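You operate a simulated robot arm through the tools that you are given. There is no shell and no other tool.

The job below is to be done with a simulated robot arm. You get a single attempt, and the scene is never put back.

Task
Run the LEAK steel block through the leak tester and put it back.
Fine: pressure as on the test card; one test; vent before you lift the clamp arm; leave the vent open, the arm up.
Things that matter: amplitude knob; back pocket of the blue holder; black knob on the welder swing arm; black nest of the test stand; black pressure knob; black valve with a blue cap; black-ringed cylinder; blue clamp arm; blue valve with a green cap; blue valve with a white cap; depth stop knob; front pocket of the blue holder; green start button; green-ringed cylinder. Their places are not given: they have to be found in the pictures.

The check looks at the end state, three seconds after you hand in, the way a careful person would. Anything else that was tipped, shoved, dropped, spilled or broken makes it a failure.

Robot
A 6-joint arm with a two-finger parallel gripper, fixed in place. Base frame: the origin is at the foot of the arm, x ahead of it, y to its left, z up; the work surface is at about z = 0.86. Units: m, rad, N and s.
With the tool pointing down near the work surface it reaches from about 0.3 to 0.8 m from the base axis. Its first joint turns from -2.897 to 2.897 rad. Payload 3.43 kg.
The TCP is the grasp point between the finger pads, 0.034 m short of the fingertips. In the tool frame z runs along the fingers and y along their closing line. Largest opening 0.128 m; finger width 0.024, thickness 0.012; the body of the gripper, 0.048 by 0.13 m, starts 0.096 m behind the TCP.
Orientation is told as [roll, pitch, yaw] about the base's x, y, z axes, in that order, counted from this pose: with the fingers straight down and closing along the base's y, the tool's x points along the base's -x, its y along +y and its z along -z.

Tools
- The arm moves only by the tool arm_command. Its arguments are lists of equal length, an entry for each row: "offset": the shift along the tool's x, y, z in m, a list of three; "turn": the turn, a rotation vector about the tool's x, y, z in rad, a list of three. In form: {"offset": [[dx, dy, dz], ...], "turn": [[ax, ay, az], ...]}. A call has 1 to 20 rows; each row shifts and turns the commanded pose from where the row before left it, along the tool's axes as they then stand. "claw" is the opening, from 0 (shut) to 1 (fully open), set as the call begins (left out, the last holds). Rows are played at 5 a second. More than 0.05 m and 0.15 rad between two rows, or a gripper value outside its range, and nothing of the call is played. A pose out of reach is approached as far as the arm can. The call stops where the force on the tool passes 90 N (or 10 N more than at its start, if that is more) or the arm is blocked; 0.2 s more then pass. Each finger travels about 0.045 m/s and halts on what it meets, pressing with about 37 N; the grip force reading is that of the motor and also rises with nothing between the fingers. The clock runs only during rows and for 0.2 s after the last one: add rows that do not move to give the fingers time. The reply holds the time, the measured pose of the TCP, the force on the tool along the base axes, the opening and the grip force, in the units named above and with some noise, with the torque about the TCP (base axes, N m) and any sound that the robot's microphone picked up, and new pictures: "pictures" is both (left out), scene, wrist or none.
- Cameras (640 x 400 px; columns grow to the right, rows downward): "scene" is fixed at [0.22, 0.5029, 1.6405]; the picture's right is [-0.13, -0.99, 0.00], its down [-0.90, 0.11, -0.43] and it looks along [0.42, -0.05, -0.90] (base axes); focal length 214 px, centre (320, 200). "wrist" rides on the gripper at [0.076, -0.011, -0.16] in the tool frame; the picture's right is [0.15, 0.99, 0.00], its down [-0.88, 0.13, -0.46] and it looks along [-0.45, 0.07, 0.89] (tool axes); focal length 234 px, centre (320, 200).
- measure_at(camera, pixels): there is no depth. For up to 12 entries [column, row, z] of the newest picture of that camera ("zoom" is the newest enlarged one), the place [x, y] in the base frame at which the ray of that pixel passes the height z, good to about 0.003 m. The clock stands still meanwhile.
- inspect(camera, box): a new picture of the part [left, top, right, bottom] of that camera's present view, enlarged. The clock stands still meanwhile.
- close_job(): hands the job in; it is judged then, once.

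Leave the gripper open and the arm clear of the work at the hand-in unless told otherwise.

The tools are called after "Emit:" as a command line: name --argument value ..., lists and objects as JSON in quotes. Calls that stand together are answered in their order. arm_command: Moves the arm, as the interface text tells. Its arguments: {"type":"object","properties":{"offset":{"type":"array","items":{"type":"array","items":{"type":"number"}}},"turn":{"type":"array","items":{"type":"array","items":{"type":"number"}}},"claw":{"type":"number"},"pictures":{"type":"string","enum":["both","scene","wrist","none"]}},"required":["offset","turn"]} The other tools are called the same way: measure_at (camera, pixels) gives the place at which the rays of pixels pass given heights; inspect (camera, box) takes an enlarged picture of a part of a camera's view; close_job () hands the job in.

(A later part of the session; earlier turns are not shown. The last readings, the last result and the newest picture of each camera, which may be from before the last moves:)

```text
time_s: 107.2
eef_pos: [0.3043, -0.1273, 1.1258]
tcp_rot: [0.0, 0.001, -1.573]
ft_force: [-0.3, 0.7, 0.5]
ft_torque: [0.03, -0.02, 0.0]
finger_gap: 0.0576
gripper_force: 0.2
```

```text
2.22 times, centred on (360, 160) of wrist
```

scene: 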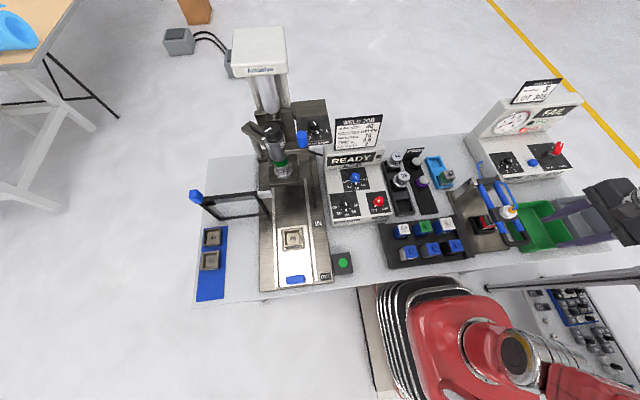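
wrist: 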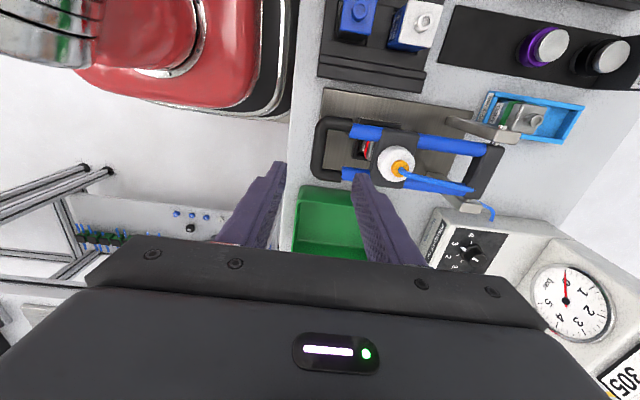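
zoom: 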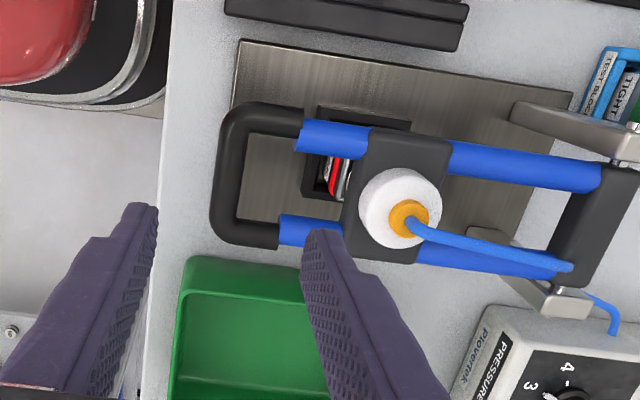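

The bar (px 319,146) is right under the hand. I descend to z≈0.975 with fingers straddling the bar.

Emit:
arm_command --offset '[[0, 0, 0.04], [0, 0, 0.04], [0, 0, 0.04], [0, 0, 0.03], [0, 0, 0], [0, 0, 0]]' --turn '[[0, 0, 0], [0, 0, 0], [0, 0, 0], [0, 0, 0], [0, 0, 0], [0, 0, 0]]'

Emit:
inspect --camera "wrist" --box '[240, 90, 500, 270]'

```text
time_s: 108.6
eef_pos: [0.3041, -0.1277, 0.9744]
tcp_rot: [0.0, 0.002, -1.572]
ft_force: [1.2, -1.3, 0.2]
ft_torque: [0.03, -0.01, -0.02]
finger_gap: 0.0575
gripper_force: 0.1
```

scene: 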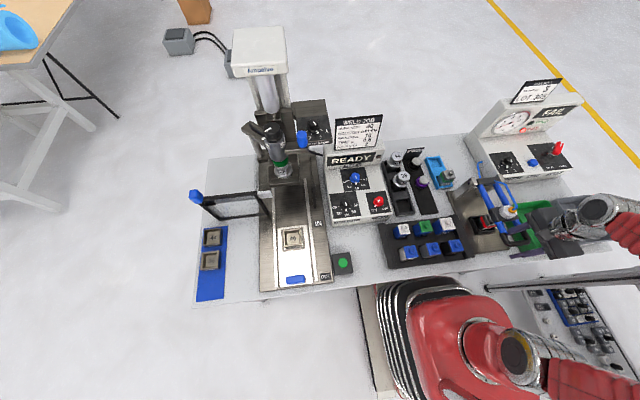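
wrist: 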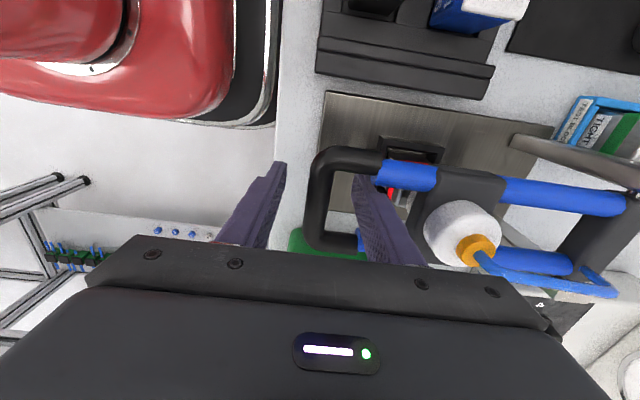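

```text
2.22 times, centred on (370, 180) of wrist
```

zoom: 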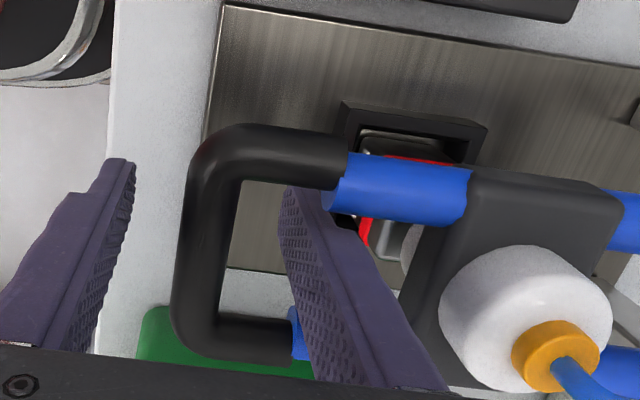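

Straddling the bar. Close on it.

Emit:
arm_command --offset '[[0, 0, 0], [0, 0, 0], [0, 0, 0], [0, 0, 0], [0, 0, 0]]' --turn '[[0, 0, 0], [0, 0, 0], [0, 0, 0], [0, 0, 0], [0, 0, 0]]' --claw 0.0 --pictures "none"

```text
time_s: 109.8
eef_pos: [0.3031, -0.1272, 0.9744]
tcp_rot: [-0.002, 0.001, -1.571]
ft_force: [-14.0, -2.3, 1.4]
ft_torque: [0.09, -0.11, 1.15]
finger_gap: 0.017
gripper_force: 45.1
```

Gripped. Vent is open and pressure 0, so I lift the arm: first 15° of the arc and look at the block.

Emit:
arm_command --offset '[[0, -0.0012, -0.0193], [0, 0.0016, -0.0194], [0, 0.0032, -0.0191], [0, 0, 0]]' --turn '[[0, 0, 0], [0, 0, 0], [0, 0, 0], [0, 0, 0]]'

Emit:
inspect --camera "scene" --box '[440, 160, 560, 270]'

```text
time_s: 110.8
eef_pos: [0.3103, -0.1272, 1.0326]
tcp_rot: [0.005, 0.001, -1.57]
ft_force: [34.2, -7.5, -9.1]
ft_torque: [0.13, 0.12, 1.06]
finger_gap: 0.0172
gripper_force: 44.9
```

scene: 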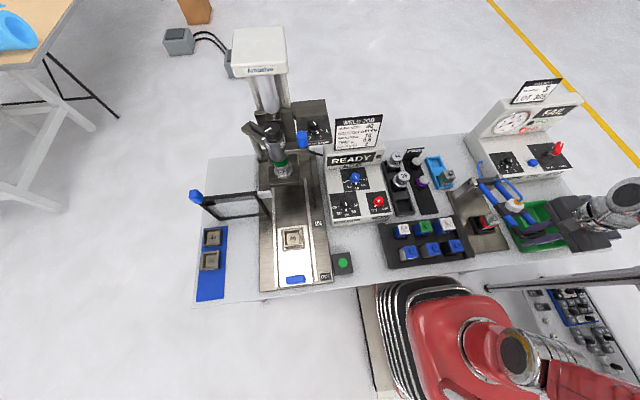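
wrist: 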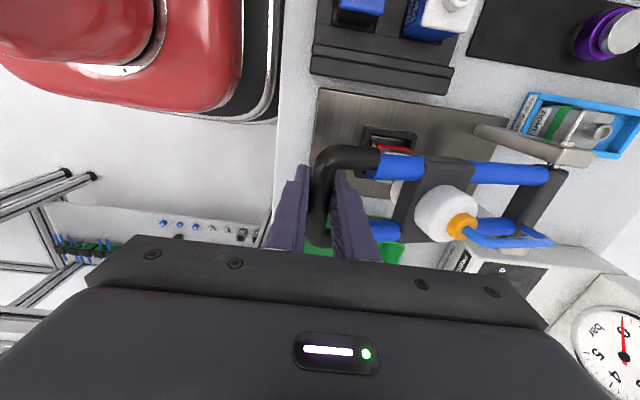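

```text
3.64 times, centred on (500, 215) of scene
```

zoom: 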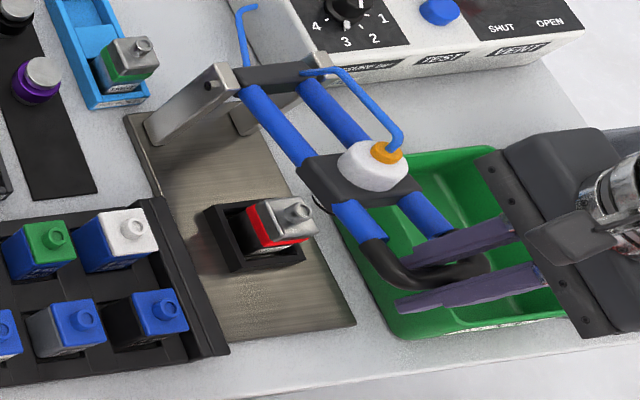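

The block stays in the nest. With all points so far I refit the pivot to (0.535, 0.964), radius 0.2325, and continue upward along that arc.

Emit:
arm_command --offset '[[0, 0.0089, -0.0201], [0, 0.0078, -0.0188], [0, 0.0094, -0.018], [0, 0.0108, -0.0171], [0, 0.0124, -0.0161], [0, 0.0137, -0.0149], [0, 0.015, -0.0137], [0, 0.016, -0.0124], [0, 0, 0]]' --turn '[[0, 0, 0], [0, 0, 0], [0, 0, 0], [0, 0, 0], [0, 0, 0], [0, 0, 0], [0, 0, 0], [0, 0, 0], [0, 0, 0]]'

Emit:
inspect --camera "scene" --box '[440, 90, 600, 260]'

```text
time_s: 112.8
eef_pos: [0.4026, -0.1265, 1.1653]
tcp_rot: [0.0, 0.001, -1.572]
ft_force: [-7.1, -20.3, 4.5]
ft_torque: [0.54, 0.11, 1.05]
finger_gap: 0.0166
gripper_force: 45.0
```

scene: 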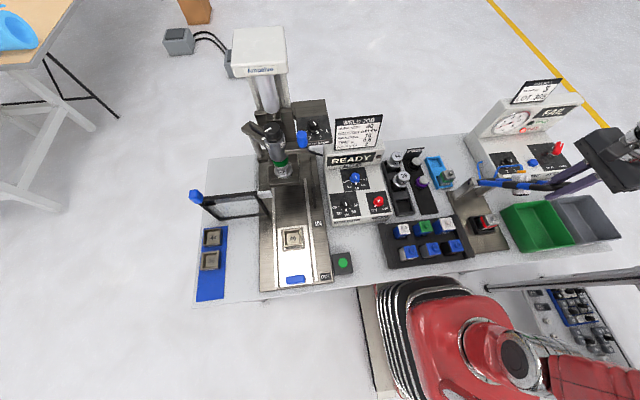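
wrist: 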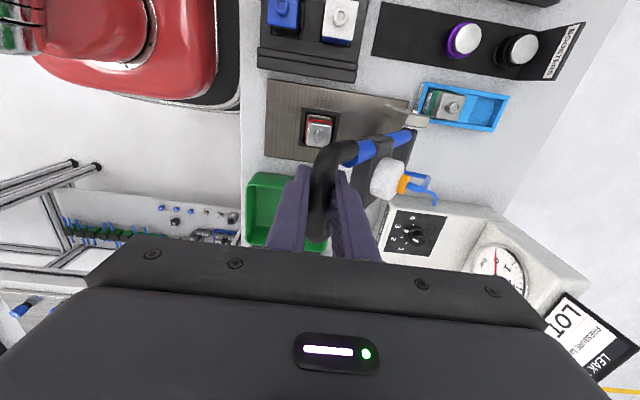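

```text
2.35 times, centred on (520, 175) of scene
```

zoom: 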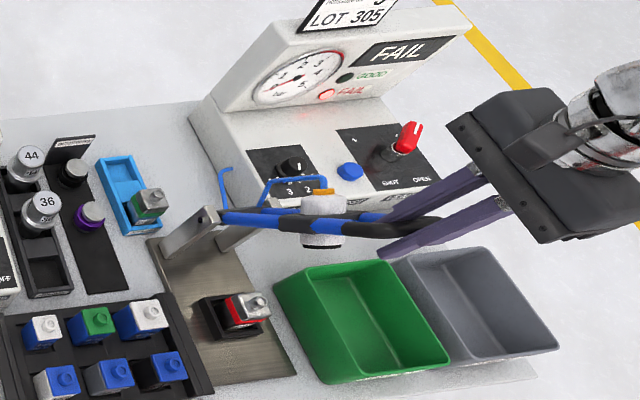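

Good, low forces. Continue along the arc to the upright rest angle.

Emit:
arm_command --offset '[[0, 0.0172, -0.0109], [0, 0.0179, -0.0093], [0, 0.0188, -0.0078], [0, 0.0193, -0.0061], [0, 0.0198, -0.0044], [0, 0.0201, -0.0026], [0, 0.0203, -0.0009], [0, 0.0203, 0.0009], [0, 0, 0]]' --turn '[[0, 0, 0], [0, 0, 0], [0, 0, 0], [0, 0, 0], [0, 0, 0], [0, 0, 0], [0, 0, 0], [0, 0, 0], [0, 0, 0]]'

```text
time_s: 114.8
eef_pos: [0.5566, -0.1246, 1.2024]
tcp_rot: [-0.005, 0.0, -1.572]
ft_force: [-3.1, -7.1, -21.0]
ft_torque: [0.02, 0.05, -0.21]
finger_gap: 0.0166
gripper_force: 45.3
```

scene: 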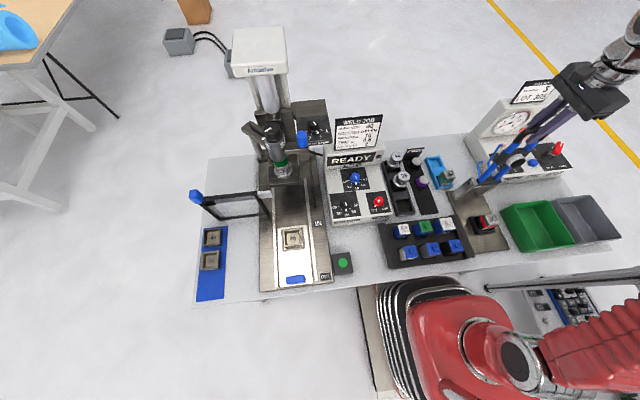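
wrist: 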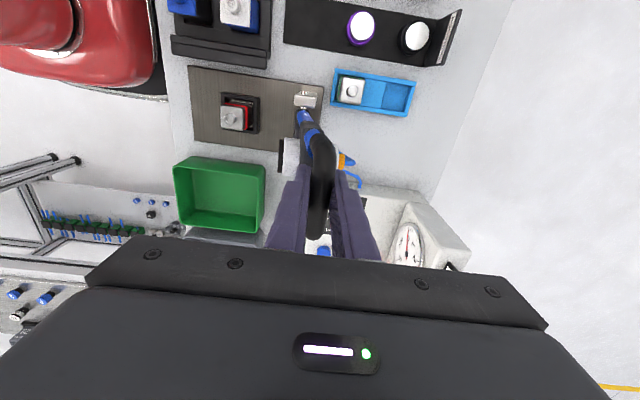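

Two more steps to the original rest angle (~75°), a bit lower to relieve the -21 N pull.

Emit:
arm_command --offset '[[0, 0.0201, 0.0036], [0, 0.0165, 0.0046], [0, 0, 0]]' --turn '[[0, 0, 0], [0, 0, 0], [0, 0, 0]]'

```text
time_s: 115.6
eef_pos: [0.5927, -0.1256, 1.1975]
tcp_rot: [0.003, 0.001, -1.57]
ft_force: [-1.2, -0.8, -4.5]
ft_torque: [-0.59, 0.04, -0.58]
finger_gap: 0.0167
gripper_force: 45.0
```

scene: 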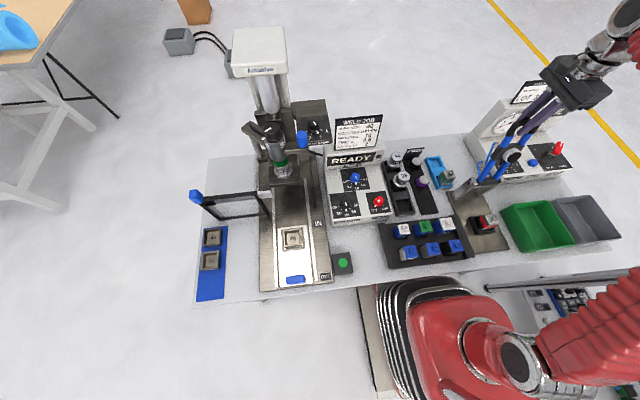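
wrist: 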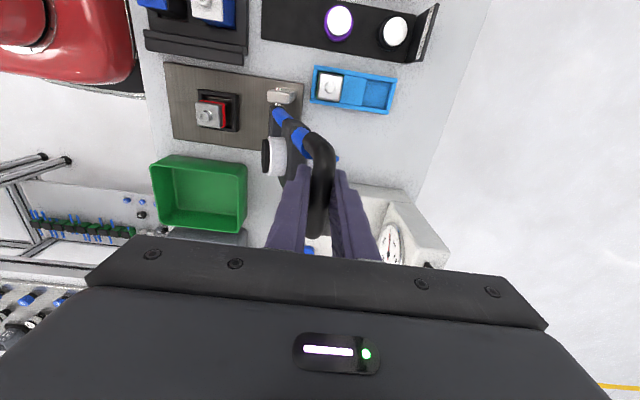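

The bar is back at its original place (x≈0.593). I push 4 mm more to be sure it rests at its stop.

Emit:
arm_command --offset '[[0, 0.004, 0.001], [0, 0, 0]]' --turn '[[0, 0, 0], [0, 0, 0]]' --pictures "none"

```text
time_s: 116.2
eef_pos: [0.5945, -0.1256, 1.1966]
tcp_rot: [-0.003, 0.002, -1.574]
ft_force: [-27.5, 1.9, 5.5]
ft_torque: [0.02, 0.26, -0.52]
finger_gap: 0.0164
gripper_force: 45.1
```

Force -27 N: it's at its back stop. I open the fingers and raise the hand.

Emit:
arm_command --offset '[[0, 0, 0], [0, 0, 0], [0, 0, 0], [0, 0, 0]]' --turn '[[0, 0, 0], [0, 0, 0], [0, 0, 0], [0, 0, 0]]' --claw 0.45

Emit:
inspect --camera "wrist" --box '[220, 100, 420, 250]'

```text
time_s: 117.2
eef_pos: [0.5959, -0.1259, 1.1948]
tcp_rot: [-0.001, 0.001, -1.57]
ft_force: [-0.3, 1.3, -0.5]
ft_torque: [0.04, 0.0, 0.0]
finger_gap: 0.0574
gripper_force: 0.1
```

scene: 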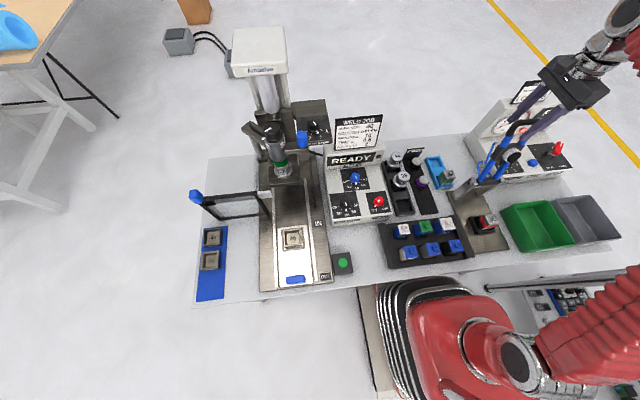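
wrist: 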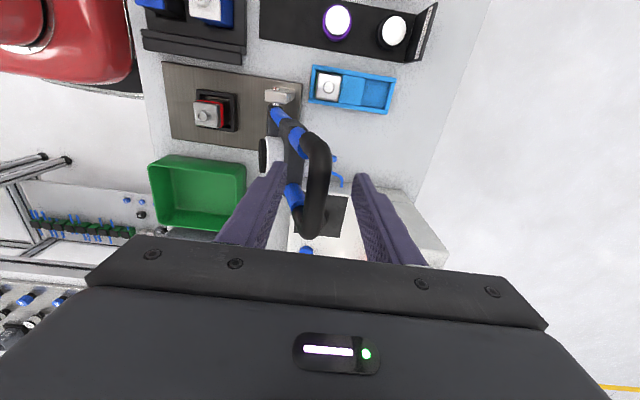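

```text
2.67 times, centred on (320, 175) of wrist
```

zoom: 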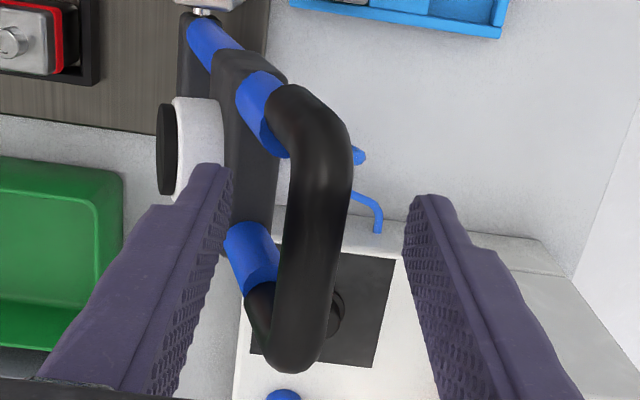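

Clear. I rise 6 cm, go back to x≈0.40 over the nest, tilt the tool as for the first pick (−0.436 about tool y), and open to 0.07.

Emit:
arm_command --offset '[[0, 0, -0.03], [0, 0, -0.03], [0, -0.049, 0], [0, -0.049, 0], [0, -0.049, 0], [0, -0.0487, 0], [0, 0, 0.03], [0, 0, 0.03], [0, 0, 0], [0, 0, 0], [0, 0, 0], [0, 0, 0], [0, 0, 0]]' --turn '[[0, 0, 0], [0, 0, 0], [0, 0, 0], [0, 0, 0], [0, 0, 0], [0, 0, 0], [0, 0, 0], [0, 0, 0], [0, -0.1454, 0], [0, -0.1454, 0], [0, -0.1454, 0], [0, 0, 0], [0, 0, 0]]'

```text
time_s: 120.0
eef_pos: [0.3999, -0.1273, 1.1954]
tcp_rot: [0.001, -0.437, -1.571]
ft_force: [0.3, -0.5, -0.7]
ft_torque: [0.01, -0.02, 0.03]
finger_gap: 0.0577
gripper_force: 0.1
```

scene: 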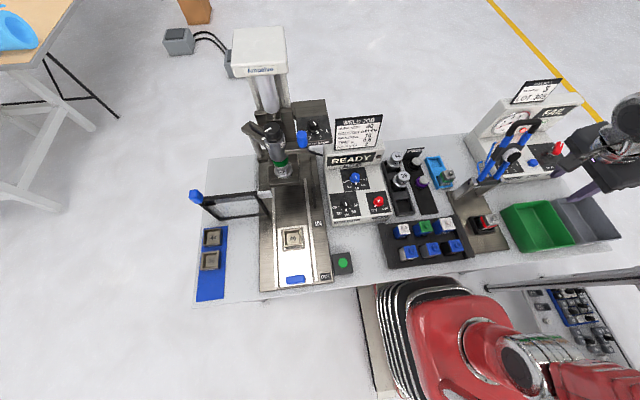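
wrist: 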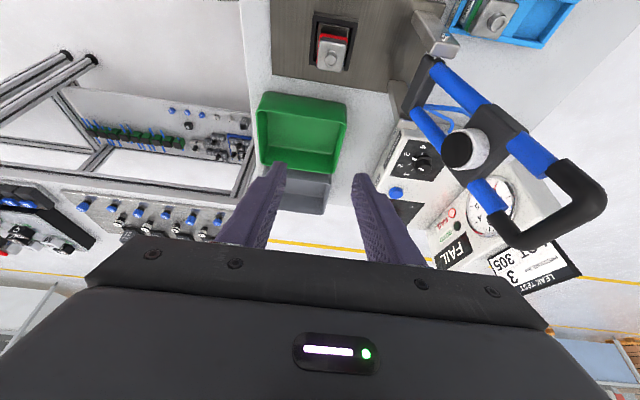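

The arm stays up. I open to 0.07 and descend to z≈1.05 to check the block's place in the nest.

Emit:
arm_command --offset '[[0.0153, 0, 0.0329], [0.0153, 0, 0.0329], [0.0153, 0, 0.0329], [0.0153, 0, 0.0329], [0, 0, 0], [0, 0, 0]]' --turn '[[0, 0, 0], [0, 0, 0], [0, 0, 0], [0, 0, 0], [0, 0, 0], [0, 0, 0]]' --claw 0.55

Emit:
inspect --camera "wrist" --box '[280, 40, 380, 140]'

```text
time_s: 121.4
eef_pos: [0.3998, -0.1277, 1.05]
tcp_rot: [0.0, -0.433, -1.572]
ft_force: [0.0, 0.1, 0.3]
ft_torque: [-0.01, 0.03, -0.02]
finger_gap: 0.0704
gripper_force: 0.0
```

scene: 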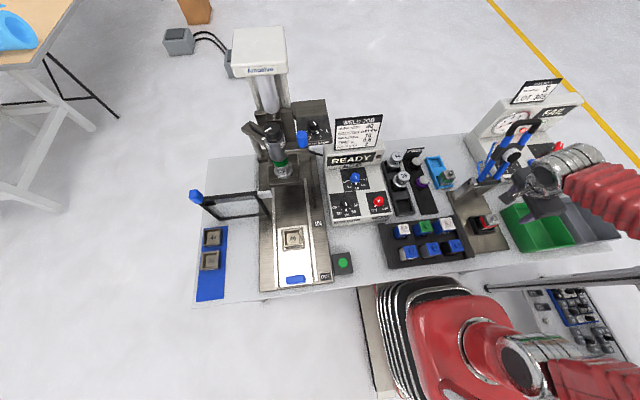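
wrist: 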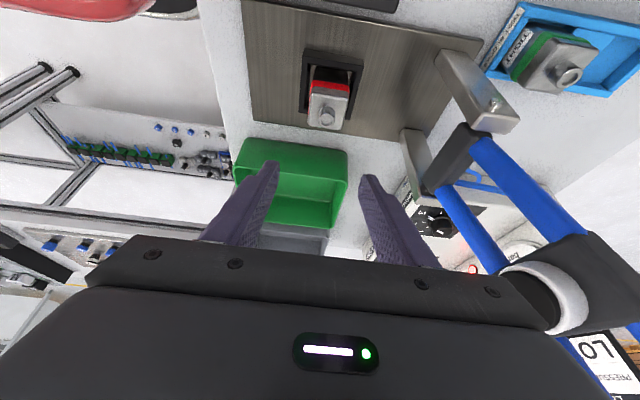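

```text
4.00 times, centred on (330, 90) of wrist
```

zoom: 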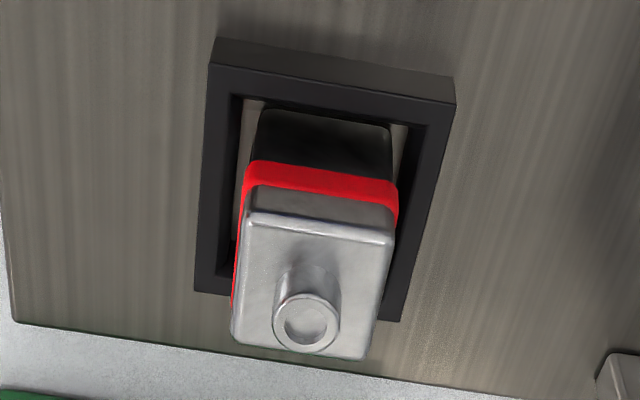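

The block stands upright. I measure its top corners (z≈0.929).

Emit:
measure_at --camera "zoom" --pixels '[[250, 215, 0.929], [392, 240, 0.929], [367, 356, 0.929], [233, 338, 0.929], [306, 322, 0.941]]'

```text
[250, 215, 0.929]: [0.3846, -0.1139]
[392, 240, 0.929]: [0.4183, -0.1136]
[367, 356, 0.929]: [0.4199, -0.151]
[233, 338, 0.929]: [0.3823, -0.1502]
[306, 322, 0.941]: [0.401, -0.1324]
```

Block centre (0.401, -0.132), square to axes. I descend to the same relative grasp height (TCP z≈0.931, y≈-0.126).

Emit:
arm_command --offset '[[0.0129, 0.0004, 0.0268], [0.0129, 0.0004, 0.0268], [0.0129, 0.0004, 0.0268], [0.0129, 0.0003, 0.0268], [0, 0, 0], [0, 0, 0]]' --turn '[[0, 0, 0], [0, 0, 0], [0, 0, 0], [0, 0, 0], [0, 0, 0], [0, 0, 0]]'

Emit:
inspect --camera "wrist" --box '[240, 100, 400, 240]'

```text
time_s: 122.8
eef_pos: [0.4008, -0.1268, 0.9315]
tcp_rot: [-0.001, -0.434, -1.57]
ft_force: [0.1, 0.2, 1.0]
ft_torque: [0.0, 0.01, 0.0]
finger_gap: 0.0706
gripper_force: 0.0
```

scene: 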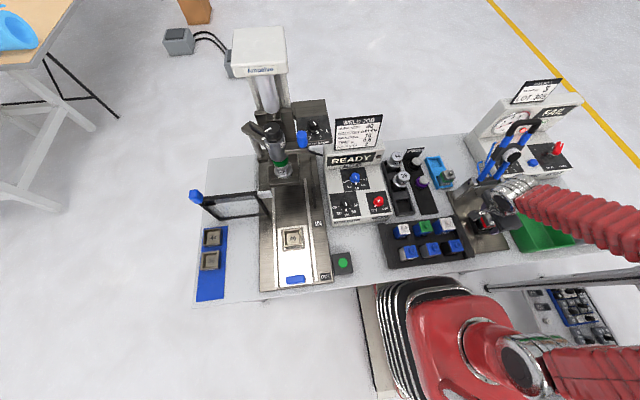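
wrist: 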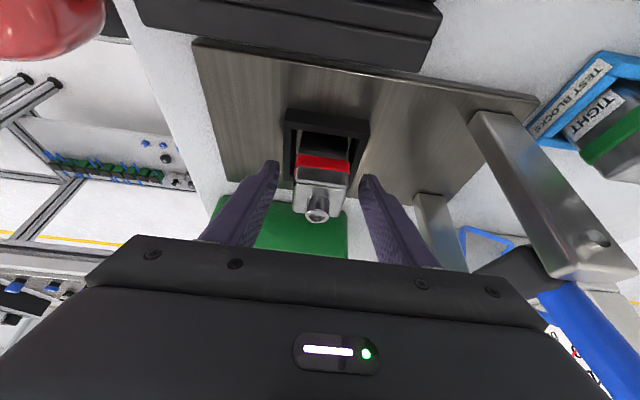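

```text
2.86 times, centred on (320, 170) of wrist
```

zoom: 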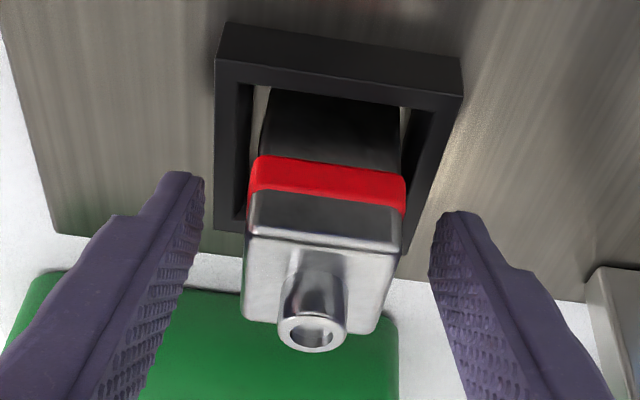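

Centred. Close on the block.

Emit:
arm_command --offset '[[0, 0, 0], [0, 0, 0], [0, 0, 0], [0, 0, 0], [0, 0, 0], [0, 0, 0]]' --turn '[[0, 0, 0], [0, 0, 0], [0, 0, 0], [0, 0, 0], [0, 0, 0], [0, 0, 0]]' --claw 0.0 --pictures "none"

Emit:
arm_command --offset '[[-0.0042, 0, -0.0091], [-0.0084, 0, -0.0181], [-0.0127, 0, -0.0272], [-0.0148, 0, -0.0317], [-0.0148, 0, -0.0317], [0, 0, 0], [0, 0, 0]]' --turn '[[0, 0, 0], [0, 0, 0], [0, 0, 0], [0, 0, 0], [0, 0, 0], [0, 0, 0], [0, 0, 0]]'

```text
time_s: 124.2
eef_pos: [0.4003, -0.126, 0.9322]
tcp_rot: [0.001, -0.435, -1.572]
ft_force: [-2.7, -0.2, -0.4]
ft_torque: [0.0, -0.06, 0.01]
finger_gap: 0.0398
gripper_force: 37.0
```

```text
time_s: 125.8
eef_pos: [0.401, -0.1267, 1.0592]
tcp_rot: [0.0, -0.436, -1.571]
ft_force: [-0.5, 0.2, -5.1]
ft_torque: [0.02, -0.02, 0.01]
finger_gap: 0.0397
gripper_force: 36.7
```

scene: 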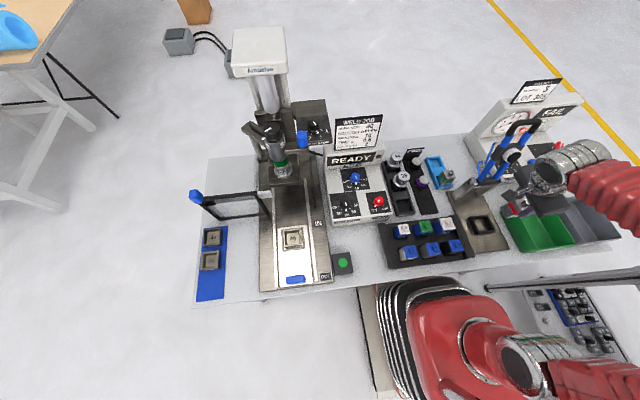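
wrist: 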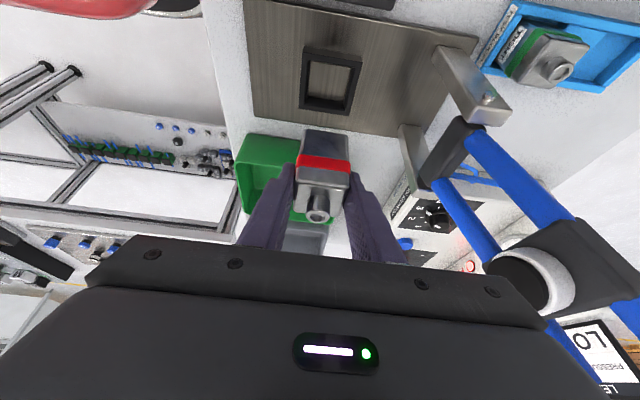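

Lifted (−5 N weight). Now the reverse route: +y to ≈0, then +x to ≈0.69 at z≈1.06.

Emit:
arm_command --offset '[[0.0381, 0, -0.0177], [0.0381, 0, -0.0177], [0.0381, 0, -0.0177], [0, 0.0484, 0], [0, 0.0484, 0], [0, 0.0484, 0], [0, 0.0484, 0], [0, 0.0484, 0], [0, 0.0484, 0], [0, 0, 0], [0, 0, 0]]' --turn '[[0, 0, 0], [0, 0, 0], [0, 0, 0], [0, 0, 0], [0, 0, 0], [0, 0, 0], [0, 0, 0], [0, 0, 0], [0, 0, 0], [0, 0, 0], [0, 0, 0]]'

```text
time_s: 128.2
eef_pos: [0.6932, -0.0027, 1.0576]
tcp_rot: [-0.003, -0.434, -1.57]
ft_force: [0.3, 0.4, -5.4]
ft_torque: [0.03, 0.0, 0.01]
finger_gap: 0.0397
gripper_force: 37.0
```

scene: 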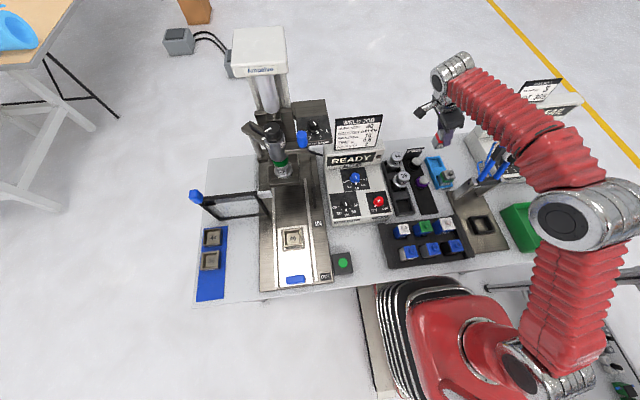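
wrist: 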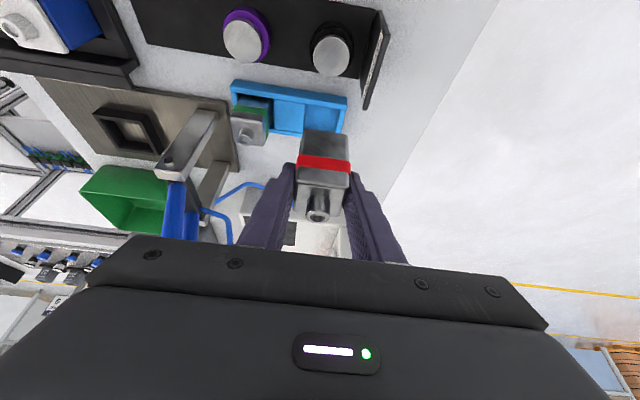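

Now move -y by 0.049 to be above the back pocket, and inspect it.

Emit:
arm_command --offset '[[-0.0222, 0, 0.0104], [-0.0222, 0, 0.0104], [0, 0, 0], [0, 0, 0]]' --turn '[[0, 0, 0], [0, 0, 0], [0, 0, 0], [0, 0, 0]]'

Emit:
inspect --camera "wrist" --box '[215, 30, 375, 130]'

Emit:
inspect --camera "wrist" --box '[295, 40, 375, 130]'

```text
time_s: 129.2
eef_pos: [0.6912, -0.0498, 1.0596]
tcp_rot: [0.0, -0.435, -1.571]
ft_force: [-0.4, 1.5, -5.0]
ft_torque: [0.0, -0.01, 0.04]
finger_gap: 0.04
gripper_force: 36.9
```

scene: 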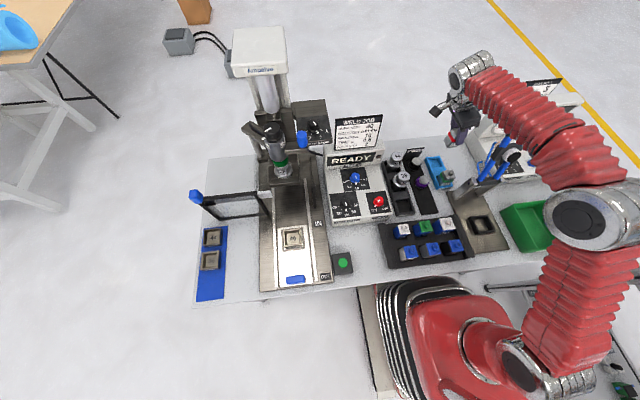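
wrist: 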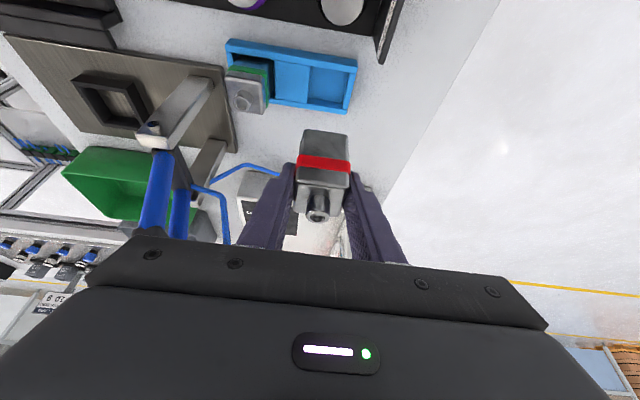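

```text
4.00 times, centred on (295, 80) of wrist
```

zoom: 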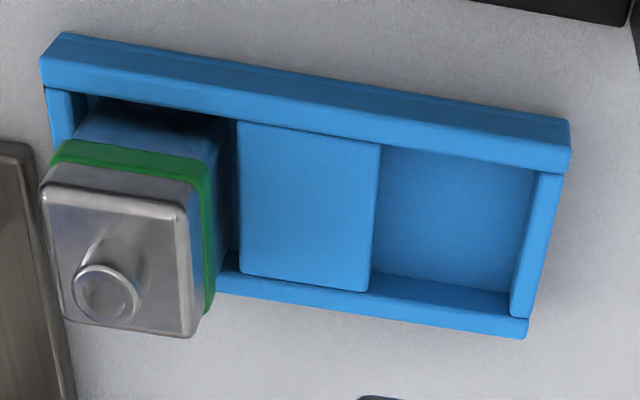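

```text
4.44 times, centred on (335, 85) of wrist
```

zoom: 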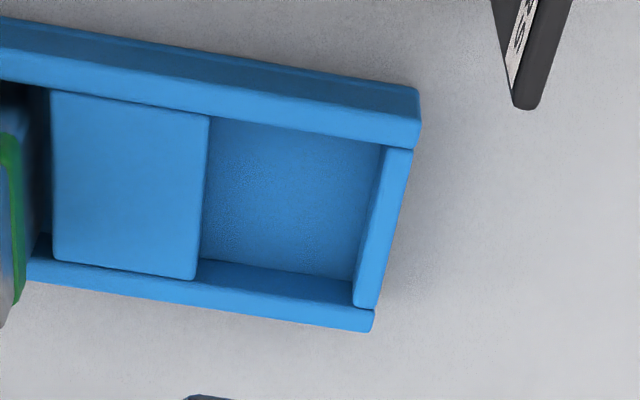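

I measure the pocket's opening edges at the wall-top height (~0.88) and floor corners (~0.867).

Emit:
measure_at --camera "zoom" --pixels '[[209, 117, 0.88], [197, 278, 0.88], [384, 147, 0.88], [354, 304, 0.88], [420, 92, 0.88], [372, 330, 0.88], [204, 262, 0.867], [354, 283, 0.867], [54, 93, 0.88], [54, 258, 0.88]]'

Emit:
inspect --camera "wrist" --box '[280, 115, 370, 230]'

```text
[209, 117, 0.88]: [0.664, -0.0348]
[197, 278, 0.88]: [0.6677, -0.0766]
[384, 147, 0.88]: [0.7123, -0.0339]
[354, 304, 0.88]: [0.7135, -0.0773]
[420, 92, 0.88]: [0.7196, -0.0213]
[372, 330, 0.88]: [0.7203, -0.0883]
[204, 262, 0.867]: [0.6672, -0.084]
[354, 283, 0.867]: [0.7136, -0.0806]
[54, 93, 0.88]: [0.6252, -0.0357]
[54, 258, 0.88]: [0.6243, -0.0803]
```

```text
3.48 times, centred on (325, 172) of wrist
```

zoom: 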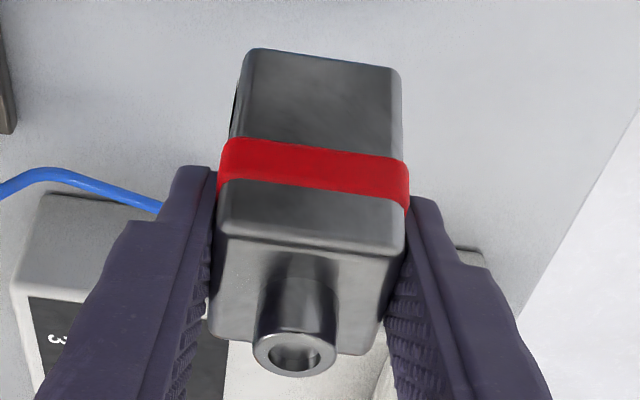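

Pocket centre ≈(0.6895, -0.056); held block matches the original hold. I shift -1.5 mm in y and descend 0.1 m, stopping with the block bottom just above the walls.

Emit:
arm_command --offset '[[-0.0014, 0, 0.0006], [0.014, 0, 0.0301], [0.014, 0, 0.0301], [0.014, 0, 0.0301], [0, 0, 0], [0, 0, 0]]' --turn '[[0, 0, 0], [0, 0, 0], [0, 0, 0], [0, 0, 0], [0, 0, 0], [0, 0, 0]]'

Emit:
inspect --camera "wrist" --box '[240, 80, 400, 230]'

Emit:
inspect --camera "scene" --box '[415, 125, 475, 195]'

```text
time_s: 130.6
eef_pos: [0.692, -0.0524, 0.9614]
tcp_rot: [-0.002, -0.434, -1.571]
ft_force: [0.2, -0.9, -5.5]
ft_torque: [0.05, -0.01, -0.01]
finger_gap: 0.0398
gripper_force: 36.7
```

scene: 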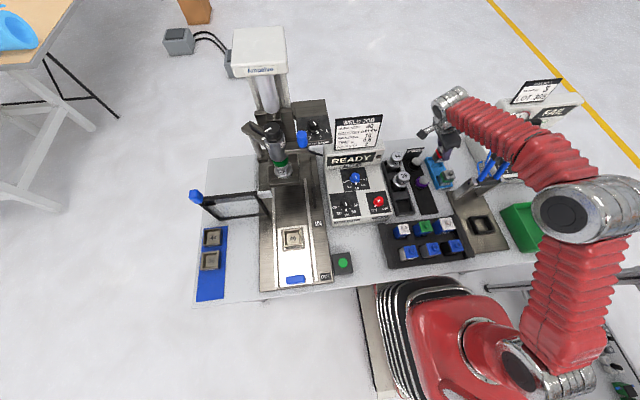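
wrist: 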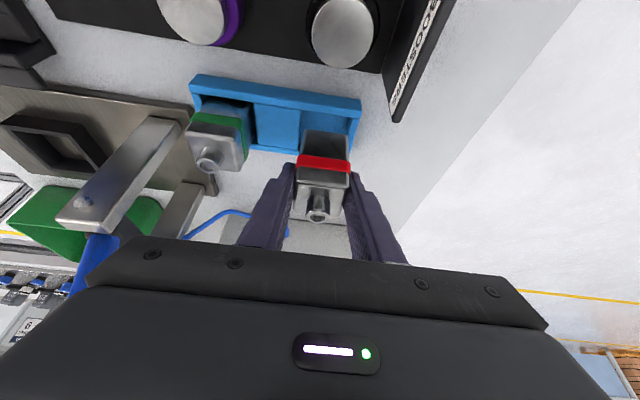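

```text
2.67 times, centred on (320, 155) of wrist
```

zoom: 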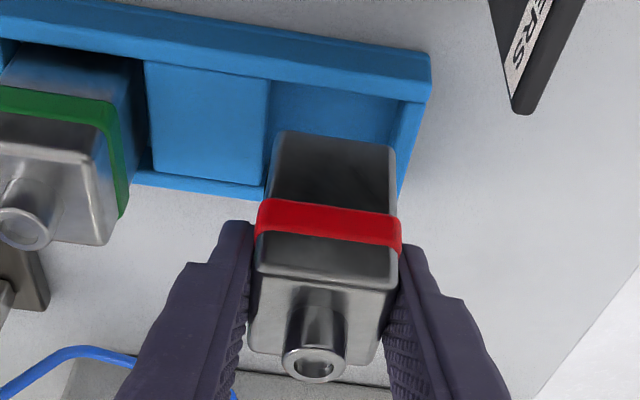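

```text
5.71 times, centred on (445, 160) of scene
```

zoom: 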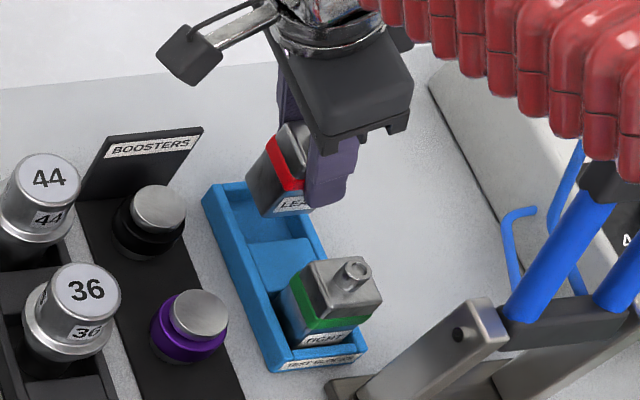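

Aligned over the pocket. Lower 0.018 and look again before entering.

Emit:
arm_command --offset '[[0.0038, 0, 0.0082], [0.0038, 0, 0.0082], [0, 0, 0]]' --turn '[[0, 0, 0], [0, 0, 0], [0, 0, 0]]' --pictures "none"

Emit:
inspect --camera "wrist" --box '[260, 80, 380, 200]'

Emit:
inspect --camera "scene" --box '[420, 140, 465, 190]'

```text
time_s: 131.4
eef_pos: [0.6918, -0.0511, 0.9427]
tcp_rot: [0.0, -0.434, -1.571]
ft_force: [0.1, -0.7, -5.7]
ft_torque: [0.04, 0.02, 0.04]
finger_gap: 0.0398
gripper_force: 36.7
```

```text
3.33 times, centred on (320, 140) of wrist
```

zoom: 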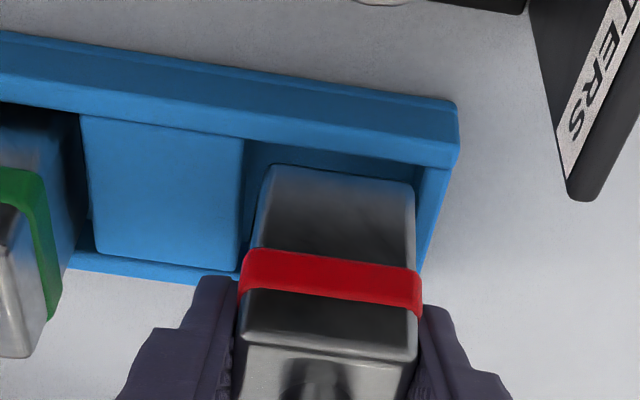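

```text
8.00 times, centred on (442, 165) of scene
```

zoom: 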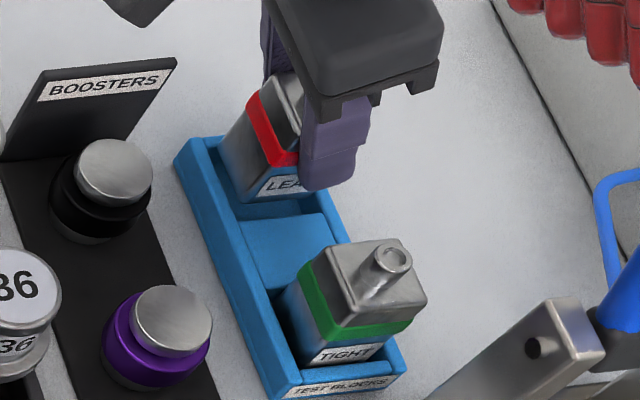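

The block is entering within the pocket limits. I shift -1 mm in x and continue down slowly, checking force.

Emit:
arm_command --offset '[[0.0017, -0.001, 0.0036], [0.0017, 0, 0.0036], [0, 0, 0]]' --turn '[[0, 0, 0], [0, 0, 0], [0, 0, 0]]' --pictures "none"

Emit:
inspect --camera "wrist" --box '[260, 80, 380, 200]'

```text
time_s: 132.2
eef_pos: [0.6918, -0.0498, 0.9354]
tcp_rot: [0.0, -0.435, -1.571]
ft_force: [0.4, 0.0, -4.8]
ft_torque: [0.04, 0.0, 0.0]
finger_gap: 0.0397
gripper_force: 36.7
```

```text
3.33 times, centred on (320, 140) of wrist
```

zoom: 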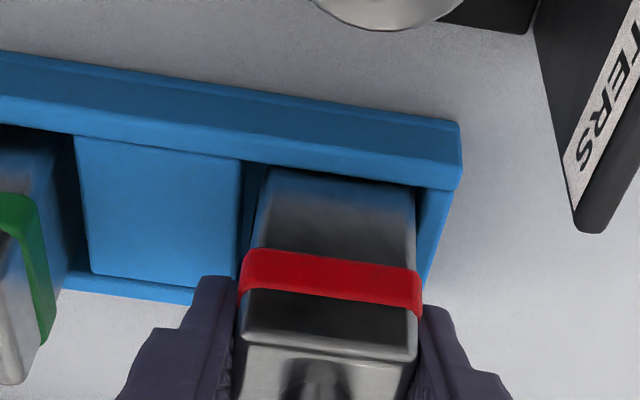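

Still free; the block is ~2 mm to the +x side. Shift -1.5 mm in x and go down 4 mm more.

Emit:
arm_command --offset '[[0, -0.0015, 0], [0.0008, 0, 0.0018], [0.0008, 0, 0.0018], [0, 0, 0]]' --turn '[[0, 0, 0], [0, 0, 0], [0, 0, 0], [0, 0, 0]]' --pictures "none"

Emit:
inspect --camera "wrist" --box '[260, 80, 380, 200]'

```text
time_s: 133.2
eef_pos: [0.6891, -0.0499, 0.9296]
tcp_rot: [-0.001, -0.434, -1.571]
ft_force: [-0.2, -0.1, -5.9]
ft_torque: [0.02, 0.02, 0.03]
finger_gap: 0.0398
gripper_force: 36.7
```

```text
3.33 times, centred on (320, 140) of wrist
```

zoom: 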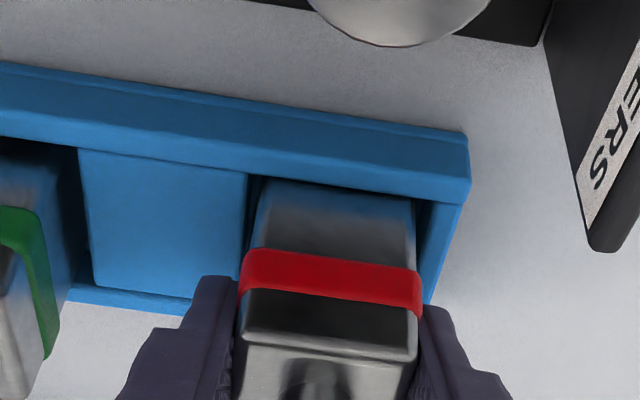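

Well inside the pocket, free of touch. Down in 1–2 mm steps to the floor.

Emit:
arm_command --offset '[[0.0006, 0, 0.0014], [0, 0, 0]]' --turn '[[0, 0, 0], [0, 0, 0]]' --pictures "none"

Emit:
arm_command --offset '[[0.0006, 0, 0.0014], [0, 0, 0]]' --turn '[[0, 0, 0], [0, 0, 0]]' --pictures "none"

```text
time_s: 133.8
eef_pos: [0.6901, -0.0492, 0.9299]
tcp_rot: [-0.001, -0.435, -1.571]
ft_force: [-0.7, -2.3, -5.7]
ft_torque: [-0.07, 0.02, 0.05]
finger_gap: 0.0399
gripper_force: 37.3
```

```text
time_s: 134.4
eef_pos: [0.6909, -0.0496, 0.9268]
tcp_rot: [0.001, -0.434, -1.571]
ft_force: [1.2, -2.5, -4.3]
ft_torque: [-0.08, 0.0, 0.05]
finger_gap: 0.0396
gripper_force: 36.6
```

Slight touch on the +y wall (fy −2.5). I shift 2 mm toward -y and continue down.

Emit:
arm_command --offset '[[-0.0018, 0, 0.0008], [0, 0, 0]]' --turn '[[0, 0, 0], [0, 0, 0]]' --pictures "none"

Emit:
arm_command --offset '[[0.0006, 0, 0.0014], [0, 0, 0]]' --turn '[[0, 0, 0], [0, 0, 0]]' --pictures "none"

```text
time_s: 135.0
eef_pos: [0.6909, -0.0531, 0.9277]
tcp_rot: [0.001, -0.435, -1.572]
ft_force: [0.0, -0.6, -5.4]
ft_torque: [0.0, -0.02, 0.01]
finger_gap: 0.04
gripper_force: 37.0
```

```text
time_s: 135.6
eef_pos: [0.6906, -0.0517, 0.9254]
tcp_rot: [0.001, -0.437, -1.572]
ft_force: [0.3, -0.1, -4.8]
ft_torque: [0.01, -0.05, 0.01]
finger_gap: 0.0396
gripper_force: 37.1
```

Free again; continue down 1.5 mm at a time until floor contact.

Emit:
arm_command --offset '[[0.0006, 0, 0.0014], [0, 0, 0]]' --turn '[[0, 0, 0], [0, 0, 0]]' --pictures "none"

Emit:
arm_command --offset '[[0.0004, 0, 0.0009], [0, 0, 0]]' --turn '[[0, 0, 0], [0, 0, 0]]' --pictures "none"

```text
time_s: 136.2
eef_pos: [0.6919, -0.0521, 0.925]
tcp_rot: [0.0, -0.434, -1.571]
ft_force: [-0.7, 0.1, -2.0]
ft_torque: [0.08, 0.0, 0.03]
finger_gap: 0.0398
gripper_force: 37.2
```

```text
time_s: 136.8
eef_pos: [0.6906, -0.0523, 0.9254]
tcp_rot: [0.002, -0.435, -1.572]
ft_force: [1.5, 3.0, 9.1]
ft_torque: [0.2, 0.18, -0.01]
finger_gap: 0.0397
gripper_force: 37.1
```

Floor contact (+9 N). Release to 0.07 opening.

Emit:
arm_command --offset '[[0, 0, 0], [0, 0, 0], [0, 0, 0], [0, 0, 0]]' --turn '[[0, 0, 0], [0, 0, 0], [0, 0, 0], [0, 0, 0]]' --claw 0.55

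Emit:
inspect --camera "wrist" --box '[240, 100, 400, 230]'

```text
time_s: 137.8
eef_pos: [0.6899, -0.0522, 0.9237]
tcp_rot: [-0.001, -0.435, -1.572]
ft_force: [0.7, -0.4, 0.2]
ft_torque: [0.0, 0.02, -0.01]
finger_gap: 0.0704
gripper_force: 0.0
```

scene: 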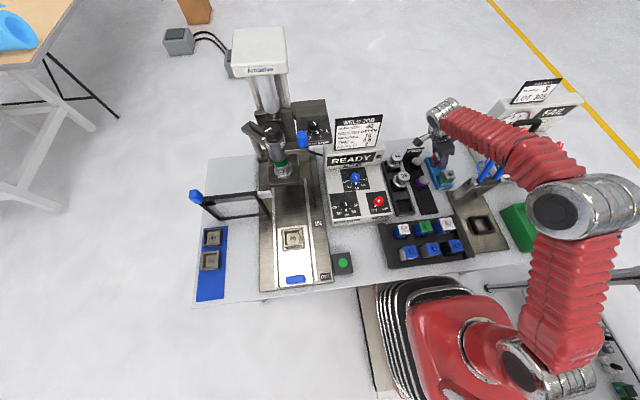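
wrist: 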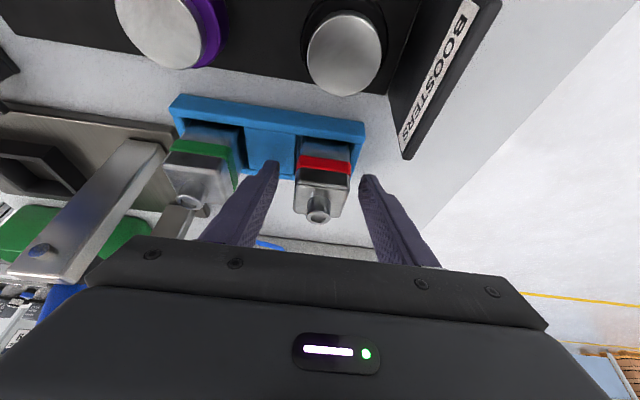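

```text
3.08 times, centred on (320, 165) of wrist
```

zoom: 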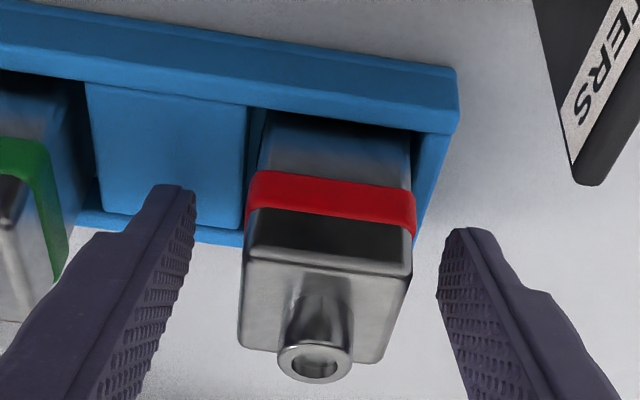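

The LEAK block sits upright in the back pocket. I raise straight up 0.135 m, then shift +y and back away from the work.

Emit:
arm_command --offset '[[-0.0042, 0, -0.0091], [-0.0127, 0, -0.0272], [-0.0169, 0, -0.0363], [-0.0169, 0, -0.0363], [-0.0106, 0, -0.0227], [0, 0, 0], [0, 0, 0]]' --turn '[[0, 0, 0], [0, 0, 0], [0, 0, 0], [0, 0, 0], [0, 0, 0], [0, 0, 0], [0, 0, 0]]'

Emit:
inspect --camera "wrist" --box '[215, 30, 375, 130]'

Emit:
inspect --camera "scene" --box '[420, 145, 468, 195]'

```text
time_s: 139.4
eef_pos: [0.6896, -0.0521, 1.0677]
tcp_rot: [0.0, -0.436, -1.57]
ft_force: [0.1, -0.7, -0.5]
ft_torque: [0.0, 0.02, -0.05]
finger_gap: 0.0705
gripper_force: 0.1
```

scene: 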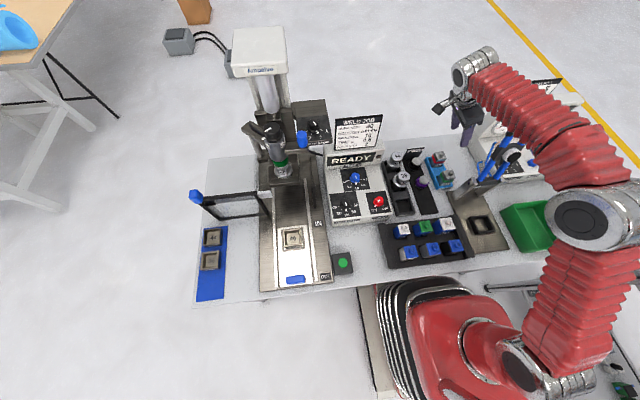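
wrist: 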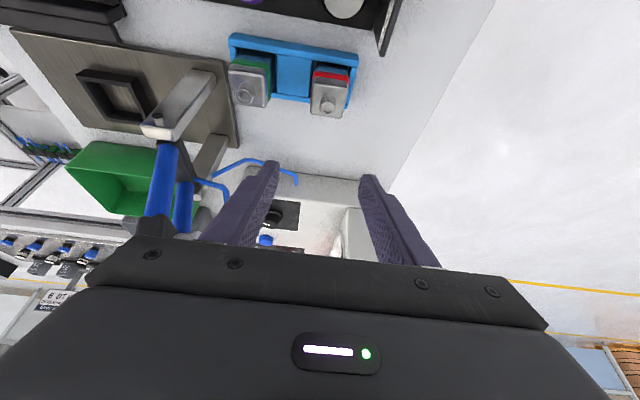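

```text
4.00 times, centred on (295, 80) of wrist
```

zoom: 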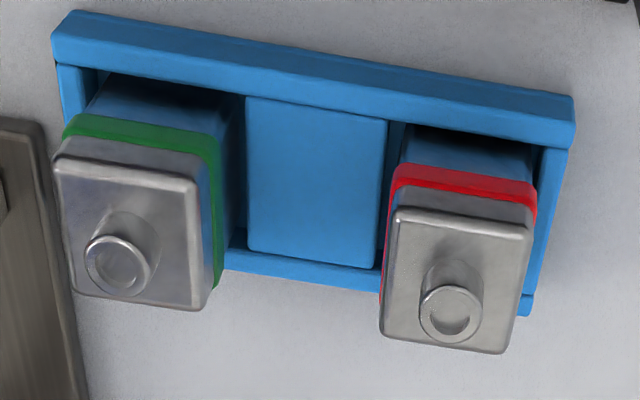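

```text
8.00 times, centred on (444, 170) of scene
```

zoom: 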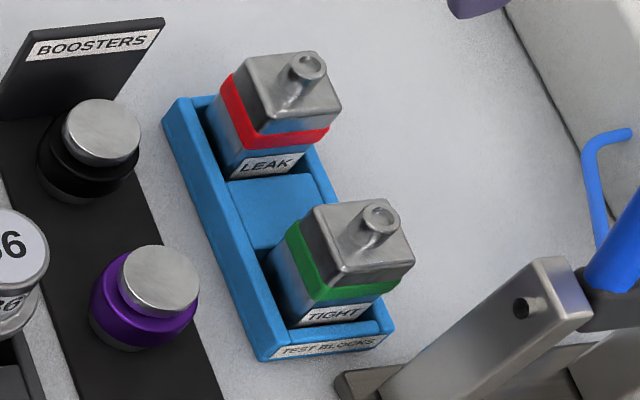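

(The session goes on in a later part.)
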